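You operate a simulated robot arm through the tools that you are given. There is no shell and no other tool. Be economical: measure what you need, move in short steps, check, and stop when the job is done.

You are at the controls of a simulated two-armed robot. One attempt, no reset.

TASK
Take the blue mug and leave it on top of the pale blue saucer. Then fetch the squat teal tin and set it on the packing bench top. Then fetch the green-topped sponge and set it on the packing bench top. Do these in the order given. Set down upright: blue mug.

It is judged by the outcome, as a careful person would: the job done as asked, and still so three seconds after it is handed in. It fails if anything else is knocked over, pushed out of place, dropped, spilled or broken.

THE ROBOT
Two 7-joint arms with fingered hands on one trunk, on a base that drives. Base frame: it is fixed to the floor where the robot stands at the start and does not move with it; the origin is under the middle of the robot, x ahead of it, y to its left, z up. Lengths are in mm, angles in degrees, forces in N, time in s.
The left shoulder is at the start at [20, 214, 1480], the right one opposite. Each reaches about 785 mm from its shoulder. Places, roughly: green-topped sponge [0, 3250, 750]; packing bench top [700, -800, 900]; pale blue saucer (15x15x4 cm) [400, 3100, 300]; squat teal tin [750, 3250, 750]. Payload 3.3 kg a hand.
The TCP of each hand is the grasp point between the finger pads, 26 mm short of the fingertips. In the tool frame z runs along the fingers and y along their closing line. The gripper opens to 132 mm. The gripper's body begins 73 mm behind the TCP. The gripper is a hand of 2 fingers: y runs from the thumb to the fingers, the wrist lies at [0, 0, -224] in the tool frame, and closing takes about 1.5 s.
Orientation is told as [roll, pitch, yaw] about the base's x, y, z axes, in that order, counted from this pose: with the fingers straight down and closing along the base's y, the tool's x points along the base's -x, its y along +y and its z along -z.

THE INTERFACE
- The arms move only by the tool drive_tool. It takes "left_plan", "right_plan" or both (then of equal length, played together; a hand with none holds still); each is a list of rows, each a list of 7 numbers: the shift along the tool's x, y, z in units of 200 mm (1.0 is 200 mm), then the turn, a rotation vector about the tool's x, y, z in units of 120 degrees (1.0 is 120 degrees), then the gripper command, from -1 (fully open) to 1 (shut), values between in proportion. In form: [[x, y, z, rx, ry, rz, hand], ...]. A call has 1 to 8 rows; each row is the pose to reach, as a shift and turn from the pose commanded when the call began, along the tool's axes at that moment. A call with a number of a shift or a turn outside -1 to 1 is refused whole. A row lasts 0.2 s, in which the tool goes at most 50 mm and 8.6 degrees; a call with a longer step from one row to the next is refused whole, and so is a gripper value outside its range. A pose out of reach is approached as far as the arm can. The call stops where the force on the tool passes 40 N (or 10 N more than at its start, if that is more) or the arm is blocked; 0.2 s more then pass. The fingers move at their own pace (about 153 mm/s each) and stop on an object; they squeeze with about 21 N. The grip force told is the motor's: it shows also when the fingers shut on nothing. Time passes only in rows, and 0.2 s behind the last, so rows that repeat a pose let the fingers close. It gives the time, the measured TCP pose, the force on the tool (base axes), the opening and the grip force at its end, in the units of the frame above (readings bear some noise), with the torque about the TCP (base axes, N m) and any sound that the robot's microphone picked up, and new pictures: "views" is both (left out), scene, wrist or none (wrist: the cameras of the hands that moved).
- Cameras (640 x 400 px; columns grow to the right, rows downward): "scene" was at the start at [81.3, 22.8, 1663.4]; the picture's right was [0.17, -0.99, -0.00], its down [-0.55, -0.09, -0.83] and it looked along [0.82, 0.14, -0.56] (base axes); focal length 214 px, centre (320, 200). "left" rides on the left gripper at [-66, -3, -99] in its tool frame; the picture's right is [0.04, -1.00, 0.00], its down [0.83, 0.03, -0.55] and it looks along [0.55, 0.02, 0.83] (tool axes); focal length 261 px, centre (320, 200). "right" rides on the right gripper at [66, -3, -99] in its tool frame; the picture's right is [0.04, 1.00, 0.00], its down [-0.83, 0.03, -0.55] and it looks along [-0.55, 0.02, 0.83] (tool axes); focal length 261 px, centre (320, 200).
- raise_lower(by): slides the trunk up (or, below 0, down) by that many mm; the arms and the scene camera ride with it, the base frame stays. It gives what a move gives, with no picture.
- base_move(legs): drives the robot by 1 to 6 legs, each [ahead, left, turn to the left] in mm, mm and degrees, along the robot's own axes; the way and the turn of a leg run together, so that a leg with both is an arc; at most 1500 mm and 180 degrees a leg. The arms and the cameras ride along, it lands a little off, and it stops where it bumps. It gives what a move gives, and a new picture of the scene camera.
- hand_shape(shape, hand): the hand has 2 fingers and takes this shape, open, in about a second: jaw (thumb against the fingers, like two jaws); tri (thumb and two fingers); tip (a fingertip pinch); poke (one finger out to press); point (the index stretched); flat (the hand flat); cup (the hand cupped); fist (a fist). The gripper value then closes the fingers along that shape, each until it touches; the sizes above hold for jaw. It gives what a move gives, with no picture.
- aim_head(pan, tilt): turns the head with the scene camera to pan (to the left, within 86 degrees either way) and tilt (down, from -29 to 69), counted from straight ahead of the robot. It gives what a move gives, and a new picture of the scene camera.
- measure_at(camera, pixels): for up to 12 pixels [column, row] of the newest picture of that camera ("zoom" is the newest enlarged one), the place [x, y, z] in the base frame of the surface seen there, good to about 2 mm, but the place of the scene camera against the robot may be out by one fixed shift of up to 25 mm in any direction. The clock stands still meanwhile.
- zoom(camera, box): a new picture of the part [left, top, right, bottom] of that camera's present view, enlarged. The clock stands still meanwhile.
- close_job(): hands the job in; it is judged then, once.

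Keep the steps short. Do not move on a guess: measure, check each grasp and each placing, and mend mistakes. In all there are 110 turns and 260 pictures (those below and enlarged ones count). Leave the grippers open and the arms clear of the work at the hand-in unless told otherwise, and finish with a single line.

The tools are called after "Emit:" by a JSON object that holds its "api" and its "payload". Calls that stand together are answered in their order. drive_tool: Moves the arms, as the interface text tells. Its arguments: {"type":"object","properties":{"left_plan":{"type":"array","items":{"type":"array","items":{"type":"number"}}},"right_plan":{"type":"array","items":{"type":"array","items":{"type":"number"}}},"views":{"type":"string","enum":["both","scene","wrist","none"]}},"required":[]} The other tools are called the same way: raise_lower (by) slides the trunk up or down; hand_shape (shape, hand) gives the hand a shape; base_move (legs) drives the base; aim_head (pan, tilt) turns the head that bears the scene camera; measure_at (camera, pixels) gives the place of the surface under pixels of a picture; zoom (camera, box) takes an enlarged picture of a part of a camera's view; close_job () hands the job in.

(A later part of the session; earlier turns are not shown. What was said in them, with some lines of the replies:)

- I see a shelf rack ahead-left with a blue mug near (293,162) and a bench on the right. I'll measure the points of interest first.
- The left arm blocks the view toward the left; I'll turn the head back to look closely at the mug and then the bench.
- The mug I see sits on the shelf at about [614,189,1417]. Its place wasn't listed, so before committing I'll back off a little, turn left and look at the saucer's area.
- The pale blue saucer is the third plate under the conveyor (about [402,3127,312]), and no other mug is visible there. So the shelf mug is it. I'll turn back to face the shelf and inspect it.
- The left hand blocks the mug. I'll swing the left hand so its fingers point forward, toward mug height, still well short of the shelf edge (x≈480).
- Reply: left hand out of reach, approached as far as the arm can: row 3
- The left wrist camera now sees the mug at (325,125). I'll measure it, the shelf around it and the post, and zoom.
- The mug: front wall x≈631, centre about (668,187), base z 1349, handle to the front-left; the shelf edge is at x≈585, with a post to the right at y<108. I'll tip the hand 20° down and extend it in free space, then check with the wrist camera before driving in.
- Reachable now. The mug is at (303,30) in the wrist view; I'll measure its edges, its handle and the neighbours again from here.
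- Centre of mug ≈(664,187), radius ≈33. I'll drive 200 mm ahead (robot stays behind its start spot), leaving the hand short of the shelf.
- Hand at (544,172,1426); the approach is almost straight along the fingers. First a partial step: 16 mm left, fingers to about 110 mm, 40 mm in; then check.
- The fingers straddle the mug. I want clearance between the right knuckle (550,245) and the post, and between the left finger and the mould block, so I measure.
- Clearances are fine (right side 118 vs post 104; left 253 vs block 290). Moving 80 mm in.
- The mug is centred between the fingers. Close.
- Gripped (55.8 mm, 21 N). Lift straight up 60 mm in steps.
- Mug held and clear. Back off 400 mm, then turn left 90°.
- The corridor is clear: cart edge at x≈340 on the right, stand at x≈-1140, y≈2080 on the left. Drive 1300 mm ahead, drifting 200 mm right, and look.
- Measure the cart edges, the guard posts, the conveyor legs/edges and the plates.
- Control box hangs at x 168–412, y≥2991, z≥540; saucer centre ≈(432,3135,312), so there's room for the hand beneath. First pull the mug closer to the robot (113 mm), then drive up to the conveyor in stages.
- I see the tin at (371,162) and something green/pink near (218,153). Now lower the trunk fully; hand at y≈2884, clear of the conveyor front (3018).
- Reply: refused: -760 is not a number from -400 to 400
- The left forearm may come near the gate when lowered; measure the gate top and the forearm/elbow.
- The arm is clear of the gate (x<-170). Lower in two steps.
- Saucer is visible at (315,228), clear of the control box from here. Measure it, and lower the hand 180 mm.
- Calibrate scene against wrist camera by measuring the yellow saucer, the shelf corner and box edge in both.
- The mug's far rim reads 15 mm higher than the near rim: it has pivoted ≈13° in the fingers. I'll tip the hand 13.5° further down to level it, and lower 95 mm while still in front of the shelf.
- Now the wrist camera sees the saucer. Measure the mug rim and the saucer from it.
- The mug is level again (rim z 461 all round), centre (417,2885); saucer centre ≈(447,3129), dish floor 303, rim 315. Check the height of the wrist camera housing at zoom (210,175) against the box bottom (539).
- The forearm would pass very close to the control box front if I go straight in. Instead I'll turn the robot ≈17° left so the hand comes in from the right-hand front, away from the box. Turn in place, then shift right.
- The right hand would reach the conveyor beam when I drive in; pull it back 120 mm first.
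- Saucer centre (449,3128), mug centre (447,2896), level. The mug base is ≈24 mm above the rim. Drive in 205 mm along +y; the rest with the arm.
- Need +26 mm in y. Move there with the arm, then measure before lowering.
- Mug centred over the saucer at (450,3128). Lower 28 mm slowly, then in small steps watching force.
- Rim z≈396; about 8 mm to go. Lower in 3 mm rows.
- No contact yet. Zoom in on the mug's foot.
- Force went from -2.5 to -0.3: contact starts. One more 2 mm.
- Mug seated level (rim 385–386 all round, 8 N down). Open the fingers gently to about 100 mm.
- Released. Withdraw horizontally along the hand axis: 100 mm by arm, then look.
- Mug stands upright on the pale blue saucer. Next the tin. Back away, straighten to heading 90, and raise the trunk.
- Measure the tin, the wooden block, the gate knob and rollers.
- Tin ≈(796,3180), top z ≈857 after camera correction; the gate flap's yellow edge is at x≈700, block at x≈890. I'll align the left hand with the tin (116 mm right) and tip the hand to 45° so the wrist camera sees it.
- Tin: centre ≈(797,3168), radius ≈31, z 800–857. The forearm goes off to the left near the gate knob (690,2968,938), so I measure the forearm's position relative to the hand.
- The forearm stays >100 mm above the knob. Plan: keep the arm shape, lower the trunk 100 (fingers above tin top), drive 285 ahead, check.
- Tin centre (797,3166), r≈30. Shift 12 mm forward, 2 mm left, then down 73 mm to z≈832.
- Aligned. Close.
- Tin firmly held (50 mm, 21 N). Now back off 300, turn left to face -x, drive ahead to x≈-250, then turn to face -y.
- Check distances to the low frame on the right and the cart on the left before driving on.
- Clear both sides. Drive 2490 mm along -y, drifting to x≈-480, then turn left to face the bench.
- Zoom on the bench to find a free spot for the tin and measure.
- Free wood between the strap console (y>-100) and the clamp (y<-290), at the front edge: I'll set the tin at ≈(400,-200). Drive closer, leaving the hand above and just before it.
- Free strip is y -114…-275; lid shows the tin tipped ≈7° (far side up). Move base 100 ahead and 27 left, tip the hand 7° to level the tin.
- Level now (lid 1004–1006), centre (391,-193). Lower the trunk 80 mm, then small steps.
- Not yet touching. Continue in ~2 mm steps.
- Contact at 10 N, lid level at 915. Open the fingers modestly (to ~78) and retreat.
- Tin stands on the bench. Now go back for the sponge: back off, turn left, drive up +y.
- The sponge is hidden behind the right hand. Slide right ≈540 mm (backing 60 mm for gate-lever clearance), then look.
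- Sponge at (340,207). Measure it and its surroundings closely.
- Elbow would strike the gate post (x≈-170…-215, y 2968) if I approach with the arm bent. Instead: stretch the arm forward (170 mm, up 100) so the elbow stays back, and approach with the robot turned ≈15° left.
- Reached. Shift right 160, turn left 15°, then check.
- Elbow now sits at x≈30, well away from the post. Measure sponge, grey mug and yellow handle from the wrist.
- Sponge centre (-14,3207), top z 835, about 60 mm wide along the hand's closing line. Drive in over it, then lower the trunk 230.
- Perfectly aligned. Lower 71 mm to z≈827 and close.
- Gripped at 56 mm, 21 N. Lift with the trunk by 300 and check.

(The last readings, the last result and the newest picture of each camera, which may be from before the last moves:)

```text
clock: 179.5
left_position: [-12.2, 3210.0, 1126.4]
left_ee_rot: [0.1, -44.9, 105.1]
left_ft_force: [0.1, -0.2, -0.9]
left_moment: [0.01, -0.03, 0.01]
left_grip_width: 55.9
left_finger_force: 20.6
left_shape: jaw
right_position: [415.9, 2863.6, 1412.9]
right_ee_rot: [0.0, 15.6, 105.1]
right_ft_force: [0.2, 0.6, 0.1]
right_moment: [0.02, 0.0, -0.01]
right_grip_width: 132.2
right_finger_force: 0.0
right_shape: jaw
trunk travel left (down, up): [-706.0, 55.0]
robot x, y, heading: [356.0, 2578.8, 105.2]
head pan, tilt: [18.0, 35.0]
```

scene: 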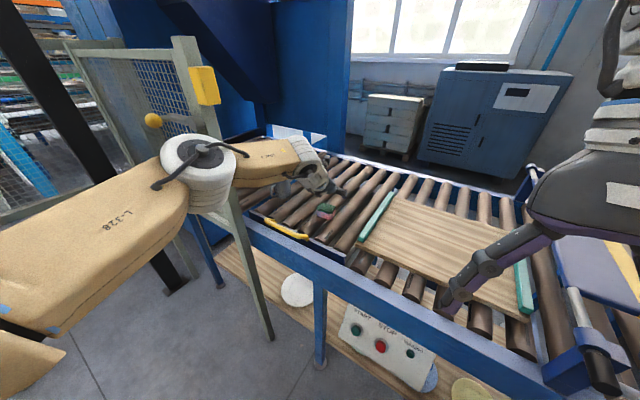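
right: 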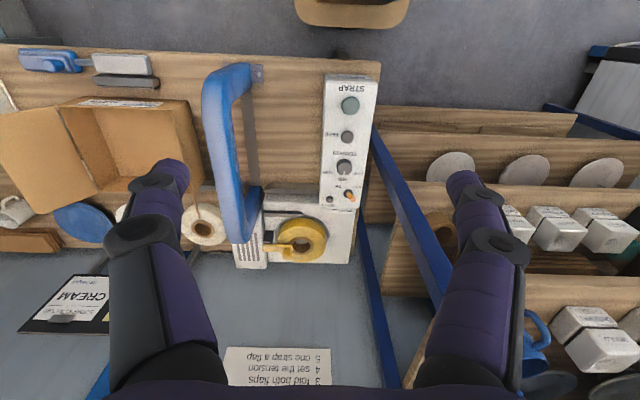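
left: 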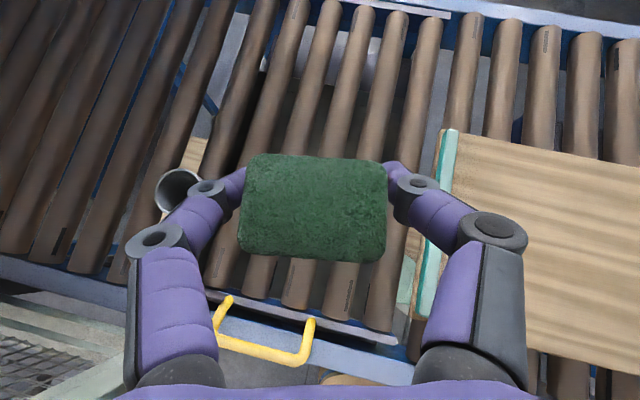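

Sponge secure. Back out 340 mm, then pull the arm in.

Emit:
{"api": "base_move", "payload": {"legs": [[-328, 88, 0]]}}

Emit:
{"api": "drive_tool", "payload": {"left_plan": [[0.155, 0, -0.085, 0, 0, 0, 1], [0.31, 0, -0.17, 0, 0, 0, 1], [0.465, 0, -0.255, 0, 0, 0, 1], [0.62, 0, -0.34, 0, 0, 0, 1], [0.775, 0, -0.425, 0, 0, 0, 1], [0.775, 0, -0.425, 0, 0, 0, 1]], "views": "none"}}

Emit:
{"api": "base_move", "payload": {"legs": [[0, 0, 75], [620, -50, 0], [0, 0, 90]]}}

```text
clock: 181.8
left_position: [-14.2, 2858.7, 1127.4]
left_ee_rot: [-0.1, -45.0, 105.4]
left_ft_force: [-0.1, 0.1, 0.7]
left_moment: [-0.01, -0.02, 0.02]
left_grip_width: 55.6
left_finger_force: 21.0
left_shape: jaw
right_position: [417.7, 2514.8, 1413.2]
right_ee_rot: [0.1, 15.6, 105.5]
right_ft_force: [-0.3, 0.4, 0.4]
right_moment: [0.04, 0.01, -0.02]
right_grip_width: 131.9
right_finger_force: 0.0
right_shape: jaw
trunk travel left (down, up): [-706.0, 55.0]
robot x, y, heading: [356.5, 2235.4, 105.3]
head pan, tilt: [18.0, 35.0]
```

scene: 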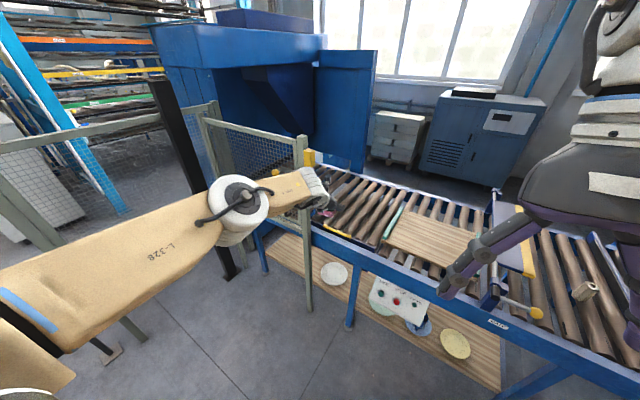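

```text
clock: 183.2
left_position: [32.1, 2693.6, 1078.1]
left_ee_rot: [-0.1, -45.0, 105.4]
left_ft_force: [0.2, 0.5, -1.0]
left_moment: [0.0, -0.04, 0.03]
left_grip_width: 55.8
left_finger_force: 21.4
left_shape: jaw
right_position: [416.2, 2515.0, 1413.8]
right_ee_rot: [0.0, 15.7, 105.5]
right_ft_force: [0.2, 0.5, 0.4]
right_moment: [-0.01, -0.01, 0.0]
right_grip_width: 132.1
right_finger_force: 0.1
right_shape: jaw
trunk travel left (down, up): [-706.0, 55.0]
robot x, y, heading: [363.2, 2234.9, 105.4]
head pan, tilt: [18.0, 35.0]
```

```text
clock: 193.8
left_position: [-99.7, 1740.0, 1077.1]
left_ee_rot: [0.1, -45.0, -91.6]
left_ft_force: [0.5, -0.4, 1.0]
left_moment: [0.03, -0.03, -0.04]
left_grip_width: 55.3
left_finger_force: 21.2
left_shape: jaw
right_position: [-416.1, 2022.6, 1412.5]
right_ee_rot: [0.0, 15.5, -91.5]
right_ft_force: [-0.6, 0.2, 0.1]
right_moment: [0.01, 0.0, 0.01]
right_grip_width: 131.6
right_finger_force: 0.1
right_shape: jaw
trunk travel left (down, up): [-706.0, 55.0]
robot x, y, heading: [-278.8, 2277.1, -91.1]
head pan, tilt: [18.0, 35.0]
```

scene: 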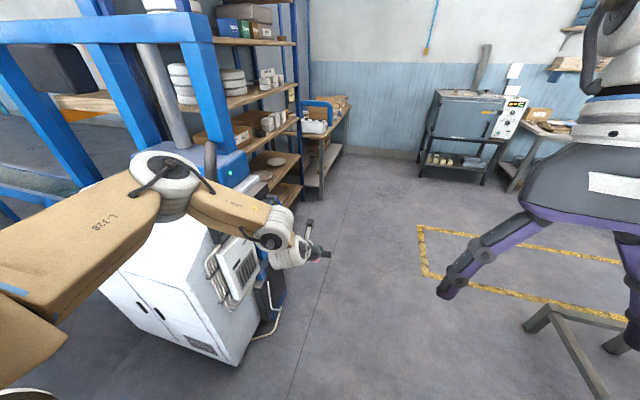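

Same lane as before. Drive to y≈-590, then turn to face the bench.

Emit:
{"api": "base_move", "payload": {"legs": [[1450, -140, 0], [1400, -140, 0], [0, 0, 91]]}}

Emit:
{"api": "aim_head", "payload": {"pan": 12, "tilt": 34}}

```text
clock: 211.5
left_position: [-70.7, -364.8, 1077.4]
left_ee_rot: [0.0, -45.0, 1.6]
left_ft_force: [0.4, -0.2, 0.8]
left_moment: [0.05, -0.01, 0.0]
left_grip_width: 55.2
left_finger_force: 21.2
left_shape: jaw
right_position: [-335.3, -694.3, 1413.2]
right_ee_rot: [0.0, 15.6, 1.7]
right_ft_force: [0.0, 0.0, -0.1]
right_moment: [0.03, 0.01, -0.05]
right_grip_width: 131.8
right_finger_force: 0.0
right_shape: jaw
trunk travel left (down, up): [-706.0, 55.0]
robot x, y, heading: [-597.8, -572.1, 1.7]
head pan, tilt: [18.0, 35.0]
```

scene: 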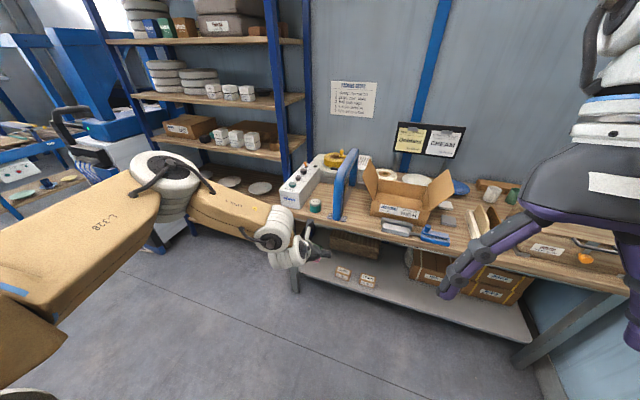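

```text
clock: 212.2
left_position: [-70.5, -364.6, 1078.0]
left_ee_rot: [0.1, -45.1, 1.6]
left_ft_force: [-0.2, 0.4, -0.3]
left_moment: [0.03, 0.0, 0.02]
left_grip_width: 55.2
left_finger_force: 20.9
left_shape: jaw
right_position: [-335.3, -695.9, 1412.8]
right_ee_rot: [-0.1, 15.7, 1.7]
right_ft_force: [0.0, 0.3, -1.0]
right_moment: [0.0, -0.01, -0.02]
right_grip_width: 132.1
right_finger_force: 0.2
right_shape: jaw
trunk travel left (down, up): [-706.0, 55.0]
robot x, y, heading: [-596.1, -570.3, 1.6]
head pan, tilt: [12.0, 34.0]
```

scene: 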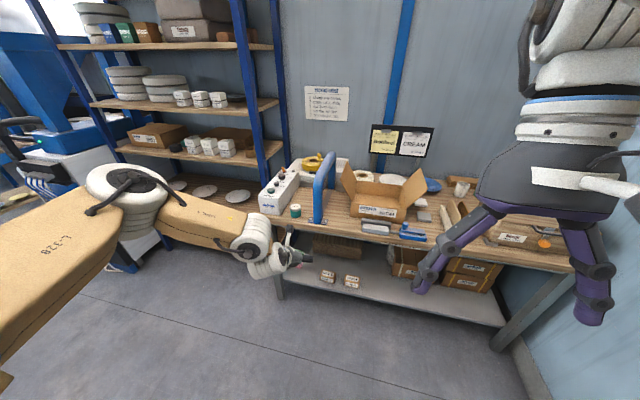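

Emit:
{"api": "zoom", "payload": {"camera": "scene", "box": [250, 150, 450, 275]}}

Emit:
{"api": "measure_at", "payload": {"camera": "scene", "pixels": [[340, 225], [345, 215], [362, 228], [328, 220], [358, 207], [312, 219], [340, 233], [296, 205], [340, 205], [383, 235], [438, 240]]}}

```text
3.20 times, centred on (350, 212) of scene
```

zoom: 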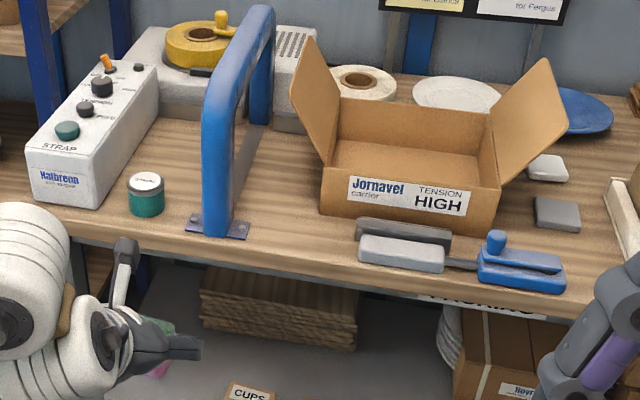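

```text
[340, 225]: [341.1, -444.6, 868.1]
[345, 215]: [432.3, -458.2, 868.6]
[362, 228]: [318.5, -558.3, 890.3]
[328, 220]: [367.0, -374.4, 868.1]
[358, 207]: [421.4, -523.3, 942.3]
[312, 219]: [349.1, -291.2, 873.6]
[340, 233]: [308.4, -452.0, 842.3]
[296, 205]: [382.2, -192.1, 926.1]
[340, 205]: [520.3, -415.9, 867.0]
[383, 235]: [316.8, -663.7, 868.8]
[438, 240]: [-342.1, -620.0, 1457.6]
```

Wide free area between clamp foot (y≈-340) and box/stapler (y<-500): target (390,-425). Drive 370 ahead and slightly right, squaring up.

Emit:
{"api": "base_move", "payload": {"legs": [[370, -52, -1.6]]}}

Emit:
{"api": "drive_tool", "payload": {"left_plan": [[0, 0, 0, 0, 0, 0, 1]], "views": "wrist"}}

```text
clock: 214.6
left_position: [307.1, -423.2, 1077.9]
left_ee_rot: [0.1, -45.0, 0.2]
left_ft_force: [0.0, 0.8, -0.2]
left_moment: [-0.04, 0.0, -0.02]
left_grip_width: 55.0
left_finger_force: 21.5
left_shape: jaw
right_position: [34.5, -748.8, 1412.1]
right_ee_rot: [0.0, 15.6, 0.3]
right_ft_force: [-0.1, 0.0, 0.4]
right_moment: [-0.02, -0.01, -0.01]
right_grip_width: 132.2
right_finger_force: 0.1
right_shape: jaw
trunk travel left (down, up): [-706.0, 55.0]
robot x, y, heading: [-229.2, -617.7, 0.3]
head pan, tilt: [12.0, 34.0]
```

scene: 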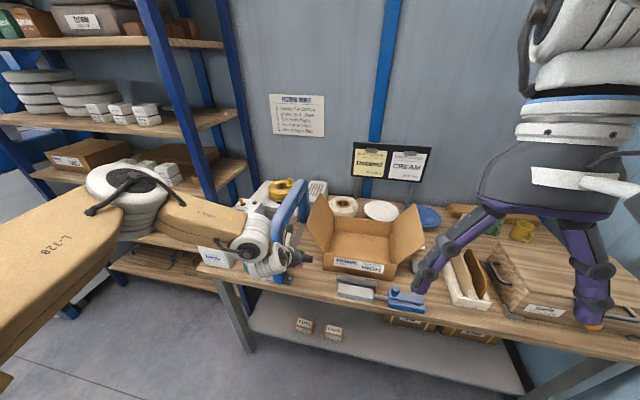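

```text
clock: 215.0
left_position: [306.8, -424.6, 1077.9]
left_ee_rot: [0.0, -45.0, 0.1]
left_ft_force: [-0.2, -0.5, -0.1]
left_moment: [0.02, -0.02, 0.01]
left_grip_width: 55.2
left_finger_force: 20.7
left_shape: jaw
right_position: [32.4, -749.4, 1412.7]
right_ee_rot: [0.0, 15.7, 0.3]
right_ft_force: [0.3, -0.2, 0.8]
right_moment: [-0.01, 0.02, -0.01]
right_grip_width: 131.9
right_finger_force: 0.1
right_shape: jaw
trunk travel left (down, up): [-706.0, 55.0]
robot x, y, heading: [-231.6, -617.7, 0.3]
head pan, tilt: [12.0, 34.0]
```

left: 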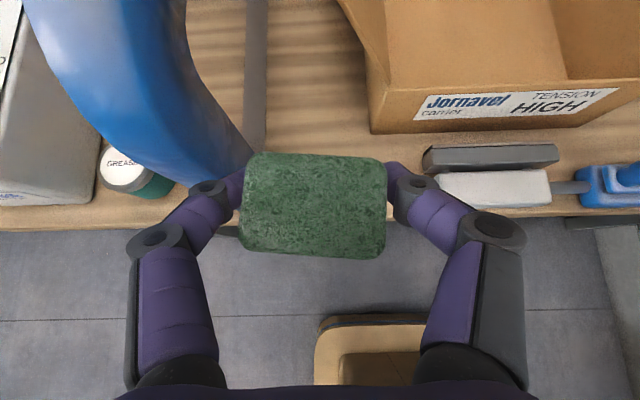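

Emit:
{"api": "measure_at", "payload": {"camera": "left", "pixels": [[245, 160], [425, 160], [440, 190], [372, 130], [235, 100], [225, 235], [400, 160], [314, 155], [314, 258]]}}

Emit:
{"api": "base_move", "payload": {"legs": [[83, -5, 0]]}}

Emit:
{"api": "drive_tool", "payload": {"left_plan": [[0, 0, 0, 0, 0, 0, 1]], "views": "both"}}

```text
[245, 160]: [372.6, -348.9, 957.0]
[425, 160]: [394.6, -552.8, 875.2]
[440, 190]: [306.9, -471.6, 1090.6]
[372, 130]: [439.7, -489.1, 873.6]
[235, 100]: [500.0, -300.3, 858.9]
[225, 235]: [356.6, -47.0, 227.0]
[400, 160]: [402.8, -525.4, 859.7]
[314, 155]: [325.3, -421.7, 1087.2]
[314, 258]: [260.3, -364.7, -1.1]
```

```text
clock: 216.0
left_position: [390.1, -429.0, 1077.3]
left_ee_rot: [0.1, -44.9, 0.2]
left_ft_force: [-0.3, 0.6, -0.4]
left_moment: [-0.02, 0.03, 0.02]
left_grip_width: 55.4
left_finger_force: 20.8
left_shape: jaw
right_position: [117.1, -752.5, 1413.0]
right_ee_rot: [0.0, 15.7, 0.4]
right_ft_force: [0.4, -0.7, 0.2]
right_moment: [0.01, 0.04, 0.04]
right_grip_width: 132.0
right_finger_force: 0.0
right_shape: jaw
trunk travel left (down, up): [-706.0, 55.0]
robot x, y, heading: [-145.3, -624.4, 0.2]
head pan, tilt: [12.0, 34.0]
```

scene: 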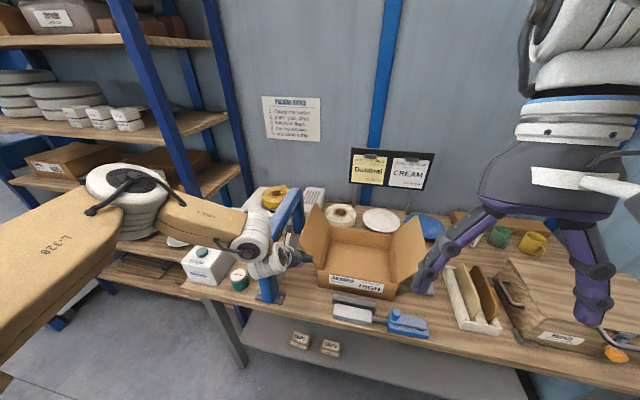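

```text
clock: 216.4
left_position: [387.3, -429.0, 1078.4]
left_ee_rot: [0.0, -45.1, 0.2]
left_ft_force: [-0.5, -1.2, 0.4]
left_moment: [0.01, 0.0, 0.03]
left_grip_width: 55.2
left_finger_force: 20.5
left_shape: jaw
right_position: [116.0, -752.1, 1413.6]
right_ee_rot: [0.1, 15.5, 0.4]
right_ft_force: [0.0, -0.3, -0.1]
right_moment: [0.01, 0.0, -0.02]
right_grip_width: 131.9
right_finger_force: 0.1
right_shape: jaw
trunk travel left (down, up): [-706.0, 55.0]
robot x, y, heading: [-142.5, -624.0, 0.4]
head pan, tilt: [12.0, 34.0]
```

scene: 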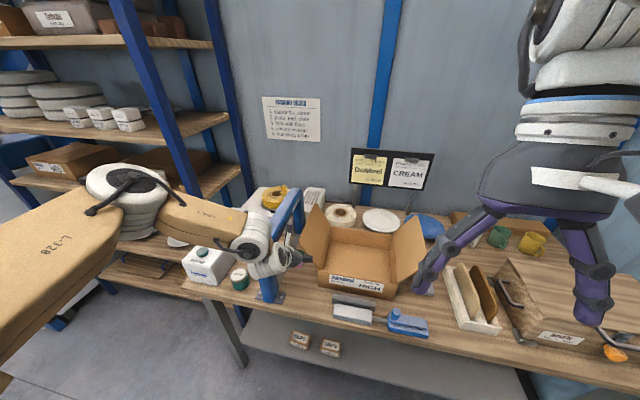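
left: 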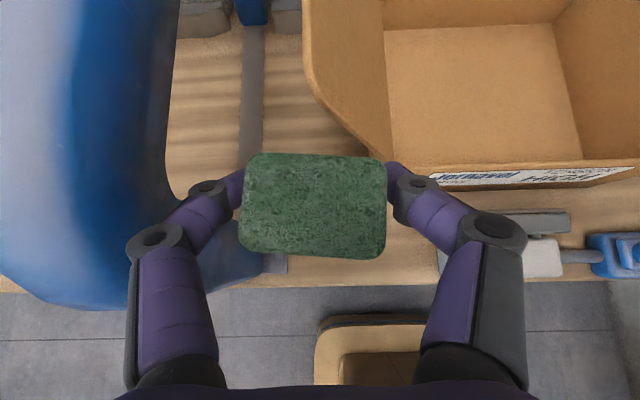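

The clamp bar's near side (y≈-349) is a little close to the hand body; shift 18 mm right, then lower the trunk 150.

Emit:
{"api": "drive_tool", "payload": {"left_plan": [[0, -0.09, 0, 0, 0, 0, 1], [0, -0.09, 0, 0, 0, 0, 1]], "views": "none"}}

Emit:
{"api": "raise_lower", "payload": {"by": -150}}

Emit:
{"api": "drive_tool", "payload": {"left_plan": [[0, 0, 0, 0, 0, 0, 1]], "views": "both"}}

```text
clock: 217.0
left_position: [389.7, -445.4, 1078.6]
left_ee_rot: [0.1, -45.0, 0.2]
left_ft_force: [0.4, 0.9, -0.1]
left_moment: [0.0, 0.0, -0.03]
left_grip_width: 55.0
left_finger_force: 20.4
left_shape: jaw
right_position: [117.3, -751.7, 1413.0]
right_ee_rot: [0.0, 15.5, 0.3]
right_ft_force: [0.4, -0.4, -0.8]
right_moment: [-0.02, 0.02, 0.0]
right_grip_width: 131.9
right_finger_force: 0.0
right_shape: jaw
trunk travel left (down, up): [-706.0, 55.0]
robot x, y, heading: [-143.7, -626.8, 0.4]
head pan, tilt: [12.0, 34.0]
```

```text
clock: 218.8
left_position: [389.3, -447.4, 928.0]
left_ee_rot: [0.0, -45.0, 0.2]
left_ft_force: [0.6, 0.0, 1.0]
left_moment: [-0.01, -0.01, 0.01]
left_grip_width: 54.8
left_finger_force: 21.1
left_shape: jaw
right_position: [116.2, -753.7, 1263.4]
right_ee_rot: [0.0, 15.6, 0.3]
right_ft_force: [0.8, -0.1, 0.0]
right_moment: [0.0, 0.03, -0.02]
right_grip_width: 132.0
right_finger_force: 0.1
right_shape: jaw
trunk travel left (down, up): [-556.0, 205.0]
robot x, y, heading: [-140.1, -624.6, 0.1]
head pan, tilt: [12.0, 34.0]
```

```text
clock: 219.2
left_position: [388.5, -446.5, 927.4]
left_ee_rot: [0.0, -45.1, 0.2]
left_ft_force: [-0.2, -0.3, -0.5]
left_moment: [-0.01, 0.01, 0.0]
left_grip_width: 54.9
left_finger_force: 21.0
left_shape: jaw
right_position: [117.2, -752.5, 1263.7]
right_ee_rot: [-0.1, 15.6, 0.3]
right_ft_force: [-0.4, 0.5, -0.3]
right_moment: [0.0, 0.01, 0.0]
right_grip_width: 132.0
right_finger_force: 0.1
right_shape: jaw
trunk travel left (down, up): [-556.0, 205.0]
robot x, y, heading: [-141.3, -625.7, 0.4]
head pan, tilt: [12.0, 34.0]
```

scene: 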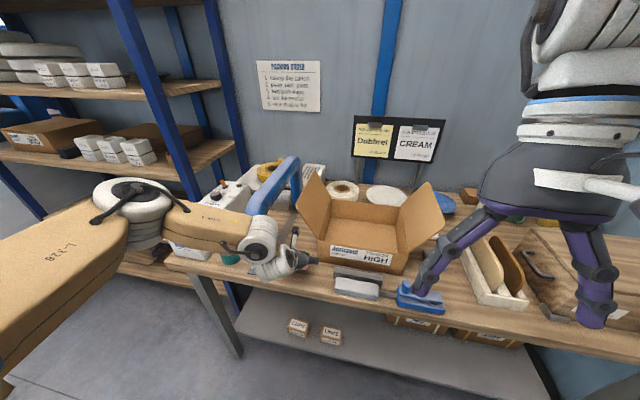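
left: 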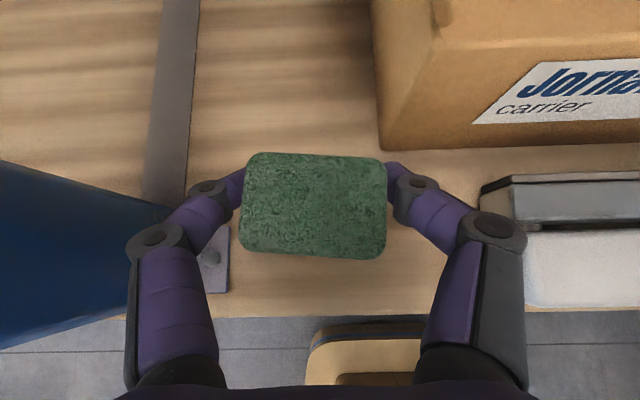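

Clear all round. Lower 32 mm more, then measure the sponge's tilt.

Emit:
{"api": "raise_lower", "payload": {"by": -32}}

Emit:
{"api": "drive_tool", "payload": {"left_plan": [[0, 0, 0, 0, 0, 0, 1]], "views": "wrist"}}

Emit:
{"api": "measure_at", "payload": {"camera": "left", "pixels": [[314, 157], [314, 250], [250, 200], [380, 200], [314, 285], [225, 270], [490, 240]]}}

```text
clock: 219.9
left_position: [389.6, -446.9, 896.5]
left_ee_rot: [0.1, -45.0, 0.1]
left_ft_force: [0.1, 0.0, -0.2]
left_moment: [0.0, 0.01, 0.01]
left_grip_width: 55.2
left_finger_force: 21.0
left_shape: jaw
right_position: [116.4, -753.1, 1231.3]
right_ee_rot: [0.0, 15.6, 0.4]
right_ft_force: [0.0, -0.4, -0.6]
right_moment: [0.03, 0.0, -0.02]
right_grip_width: 131.8
right_finger_force: 0.1
right_shape: jaw
trunk travel left (down, up): [-524.0, 237.0]
robot x, y, heading: [-143.2, -625.2, 0.3]
head pan, tilt: [12.0, 34.0]
```

```text
clock: 220.3
left_position: [390.5, -447.1, 897.3]
left_ee_rot: [0.1, -45.1, 0.2]
left_ft_force: [-0.5, 0.1, 0.0]
left_moment: [-0.01, 0.01, 0.02]
left_grip_width: 55.0
left_finger_force: 21.0
left_shape: jaw
right_position: [116.3, -753.1, 1231.4]
right_ee_rot: [0.1, 15.6, 0.3]
right_ft_force: [0.1, -0.1, -0.4]
right_moment: [0.03, 0.01, 0.01]
right_grip_width: 131.9
right_finger_force: 0.1
right_shape: jaw
trunk travel left (down, up): [-524.0, 237.0]
robot x, y, heading: [-138.5, -620.4, 0.2]
head pan, tilt: [12.0, 34.0]
```

left: 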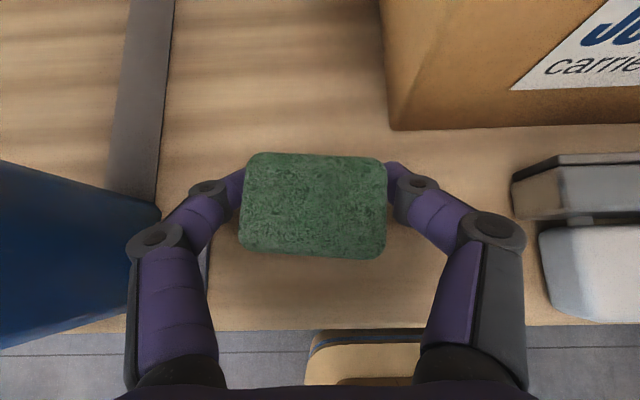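

```text
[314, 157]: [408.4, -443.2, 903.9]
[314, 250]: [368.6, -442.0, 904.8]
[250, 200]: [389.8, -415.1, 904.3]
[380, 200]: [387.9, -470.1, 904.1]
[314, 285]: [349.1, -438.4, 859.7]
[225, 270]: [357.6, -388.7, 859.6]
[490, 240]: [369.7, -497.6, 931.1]
```

Level; top 904, so ≈7 mm to go. Lower in 3 mm steps.

Emit:
{"api": "drive_tool", "payload": {"left_plan": [[0.01, 0, 0.01, 0, 0, 0, 1], [0.018, 0, 0.018, 0, 0, 0, 1], [0.018, 0, 0.018, 0, 0, 0, 1]], "views": "none"}}

Emit:
{"api": "drive_tool", "payload": {"left_plan": [[0.008, 0, 0.008, 0, 0, 0, 1], [0.008, 0, 0.008, 0, 0, 0, 1]], "views": "none"}}

```text
clock: 221.2
left_position: [389.2, -445.8, 891.0]
left_ee_rot: [0.1, -45.0, 0.2]
left_ft_force: [0.8, -0.4, 0.4]
left_moment: [-0.01, 0.01, 0.03]
left_grip_width: 55.1
left_finger_force: 20.6
left_shape: jaw
right_position: [116.3, -752.5, 1230.8]
right_ee_rot: [0.0, 15.7, 0.3]
right_ft_force: [0.2, 0.6, -0.7]
right_moment: [0.01, 0.01, 0.01]
right_grip_width: 132.0
right_finger_force: 0.0
right_shape: jaw
trunk travel left (down, up): [-524.0, 237.0]
robot x, y, heading: [-142.2, -623.4, 0.4]
head pan, tilt: [12.0, 34.0]
```

```text
clock: 221.8
left_position: [389.6, -446.4, 888.4]
left_ee_rot: [0.0, -45.0, 0.2]
left_ft_force: [0.1, 0.5, 0.1]
left_moment: [-0.02, 0.02, 0.01]
left_grip_width: 55.0
left_finger_force: 20.9
left_shape: jaw
right_position: [117.5, -751.6, 1231.4]
right_ee_rot: [-0.1, 15.6, 0.3]
right_ft_force: [0.6, 0.5, 0.4]
right_moment: [0.02, -0.01, -0.01]
right_grip_width: 132.2
right_finger_force: 0.0
right_shape: jaw
trunk travel left (down, up): [-524.0, 237.0]
robot x, y, heading: [-142.9, -624.2, 0.2]
head pan, tilt: [12.0, 34.0]
```

Emit:
{"api": "drive_tool", "payload": {"left_plan": [[0.009, 0, 0.009, 0, 0, 0, 1], [0.009, 0, 0.009, 0, 0, 0, 1]], "views": "wrist"}}

Emit:
{"api": "measure_at", "payload": {"camera": "left", "pixels": [[314, 157], [314, 250], [250, 200], [380, 200]]}}

```text
clock: 222.3
left_position: [389.5, -446.3, 886.6]
left_ee_rot: [0.1, -44.9, 0.2]
left_ft_force: [-0.1, -1.1, 4.0]
left_moment: [0.02, -0.04, 0.04]
left_grip_width: 55.2
left_finger_force: 20.7
left_shape: jaw
right_position: [115.5, -753.0, 1232.0]
right_ee_rot: [-0.1, 15.7, 0.4]
right_ft_force: [-0.1, -1.0, 0.1]
right_moment: [-0.01, -0.01, 0.01]
right_grip_width: 131.7
right_finger_force: 0.1
right_shape: jaw
trunk travel left (down, up): [-524.0, 237.0]
robot x, y, heading: [-147.1, -625.2, 0.2]
head pan, tilt: [12.0, 34.0]
```

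left: 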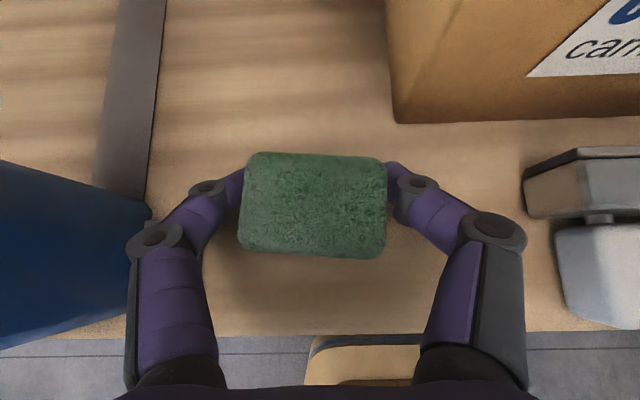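

```text
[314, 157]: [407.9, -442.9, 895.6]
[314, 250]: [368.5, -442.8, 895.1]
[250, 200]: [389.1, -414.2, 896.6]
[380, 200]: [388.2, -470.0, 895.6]
```

Contact at 4 N, sponge level on the bench. Release modestly, then rise.

Emit:
{"api": "drive_tool", "payload": {"left_plan": [[0, 0, 0, 0, 0, 0, 0.1], [0, 0, 0, 0, 0, 0, -0.05], [0, 0, 0, 0, 0, 0, -0.2], [0, 0, 0, 0, 0, 0, -0.2]], "views": "none"}}

Emit:
{"api": "raise_lower", "payload": {"by": 180}}

Emit:
{"api": "drive_tool", "payload": {"left_plan": [[0, 0, 0, 0, 0, 0, -0.2]], "views": "wrist"}}

```text
clock: 223.3
left_position: [390.0, -445.6, 885.1]
left_ee_rot: [0.1, -45.0, 0.3]
left_ft_force: [-0.1, -0.1, -0.4]
left_moment: [-0.03, -0.03, -0.01]
left_grip_width: 78.8
left_finger_force: 0.1
left_shape: jaw
right_position: [116.7, -753.8, 1230.9]
right_ee_rot: [0.0, 15.6, 0.4]
right_ft_force: [-0.1, 0.0, 0.8]
right_moment: [0.01, -0.01, -0.02]
right_grip_width: 131.8
right_finger_force: 0.0
right_shape: jaw
trunk travel left (down, up): [-524.0, 237.0]
robot x, y, heading: [-141.3, -622.4, 0.3]
head pan, tilt: [12.0, 34.0]
```

```text
clock: 225.3
left_position: [388.8, -446.7, 1065.0]
left_ee_rot: [0.1, -45.0, 0.1]
left_ft_force: [-0.8, -0.2, -0.6]
left_moment: [0.03, 0.01, -0.01]
left_grip_width: 78.6
left_finger_force: 0.0
left_shape: jaw
right_position: [116.7, -751.8, 1411.1]
right_ee_rot: [0.0, 15.6, 0.3]
right_ft_force: [0.4, 0.0, 0.4]
right_moment: [0.03, 0.0, 0.01]
right_grip_width: 131.9
right_finger_force: 0.0
right_shape: jaw
trunk travel left (down, up): [-704.0, 57.0]
robot x, y, heading: [-143.2, -627.7, 0.2]
head pan, tilt: [12.0, 34.0]
```

```text
clock: 225.8
left_position: [389.8, -446.3, 1065.6]
left_ee_rot: [0.2, -44.9, 0.2]
left_ft_force: [0.6, -0.2, 0.0]
left_moment: [0.03, 0.0, -0.04]
left_grip_width: 78.5
left_finger_force: 0.0
left_shape: jaw
right_position: [117.0, -752.5, 1410.8]
right_ee_rot: [-0.1, 15.6, 0.2]
right_ft_force: [0.6, 0.1, -0.3]
right_moment: [-0.01, 0.02, -0.01]
right_grip_width: 131.7
right_finger_force: 0.0
right_shape: jaw
trunk travel left (down, up): [-704.0, 57.0]
robot x, y, heading: [-141.6, -627.0, 0.4]
head pan, tilt: [12.0, 34.0]
```

left: 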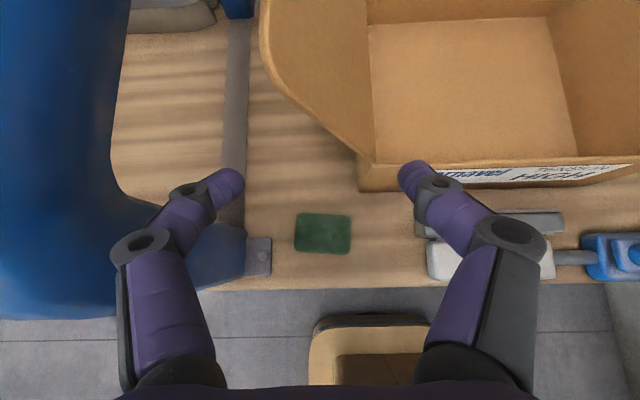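

Sponge lies on the bench top. Back the robot away, open the gripper fully and take a final look.

Emit:
{"api": "base_move", "payload": {"legs": [[-350, 0, 0]]}}

Emit:
{"api": "drive_tool", "payload": {"left_plan": [[0, 0, 0, 0, 0, 0, -1], [0, 0, 0, 0, 0, 0, -1], [0, 0, 0, 0, 0, 0, -1]], "views": "scene"}}

Emit:
{"api": "zoom", "payload": {"camera": "scene", "box": [240, 150, 460, 290]}}

```text
clock: 228.0
left_position: [46.1, -446.8, 1066.1]
left_ee_rot: [0.0, -45.0, 0.4]
left_ft_force: [-0.1, -0.2, -0.1]
left_moment: [-0.02, 0.02, 0.03]
left_grip_width: 78.4
left_finger_force: 0.1
left_shape: jaw
right_position: [-224.9, -754.5, 1410.3]
right_ee_rot: [0.0, 15.5, 0.6]
right_ft_force: [-0.1, 0.0, -0.4]
right_moment: [0.01, -0.02, -0.02]
right_grip_width: 131.7
right_finger_force: 0.1
right_shape: jaw
trunk travel left (down, up): [-704.0, 57.0]
robot x, y, heading: [-486.3, -627.5, 0.5]
head pan, tilt: [12.0, 34.0]
```

scene: 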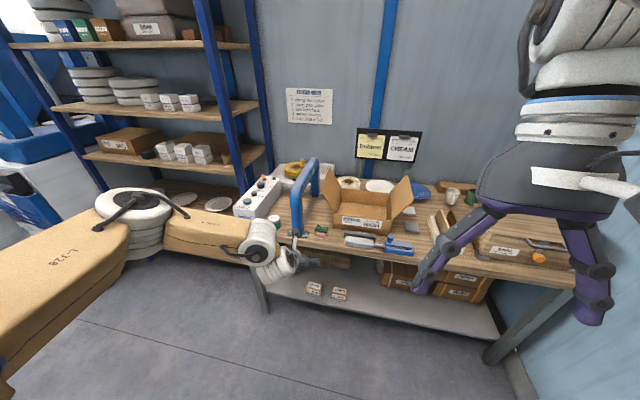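

```text
clock: 228.8
left_position: [48.7, -446.0, 1066.0]
left_ee_rot: [0.1, -44.9, 0.4]
left_ft_force: [0.9, -0.2, 1.1]
left_moment: [0.03, 0.0, 0.02]
left_grip_width: 131.8
left_finger_force: 0.0
left_shape: jaw
right_position: [-225.1, -754.1, 1411.3]
right_ee_rot: [0.0, 15.6, 0.5]
right_ft_force: [0.0, 0.0, 0.2]
right_moment: [0.02, 0.0, 0.01]
right_grip_width: 132.1
right_finger_force: 0.0
right_shape: jaw
trunk travel left (down, up): [-704.0, 57.0]
robot x, y, heading: [-483.9, -625.4, 0.3]
head pan, tilt: [12.0, 34.0]
```

scene: 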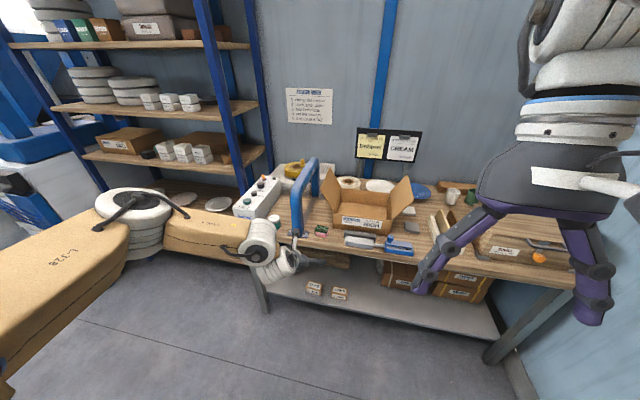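

```text
2.86 times, centred on (350, 220) of scene
```

zoom: 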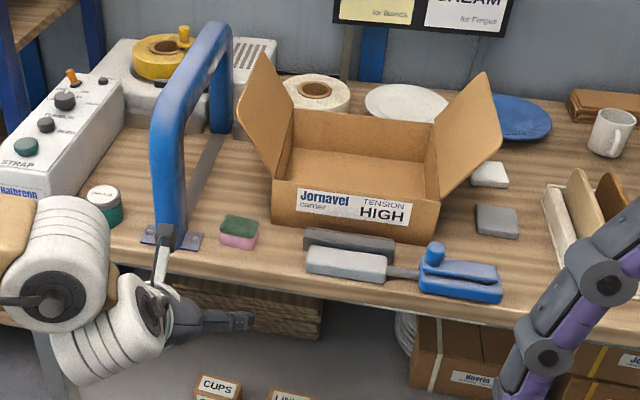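

Tin and sponge are both on the bench, nothing there has been disturbed, both grippers are open and both arms are clear. Handing in.

Emit:
{"api": "close_job", "payload": {}}

```text
The job is handed in.
```

The blue mug is upright on the pale blue saucer, and the teal tin and then the green-topped sponge were set on the packing bench top, with nothing seen knocked over or moved.
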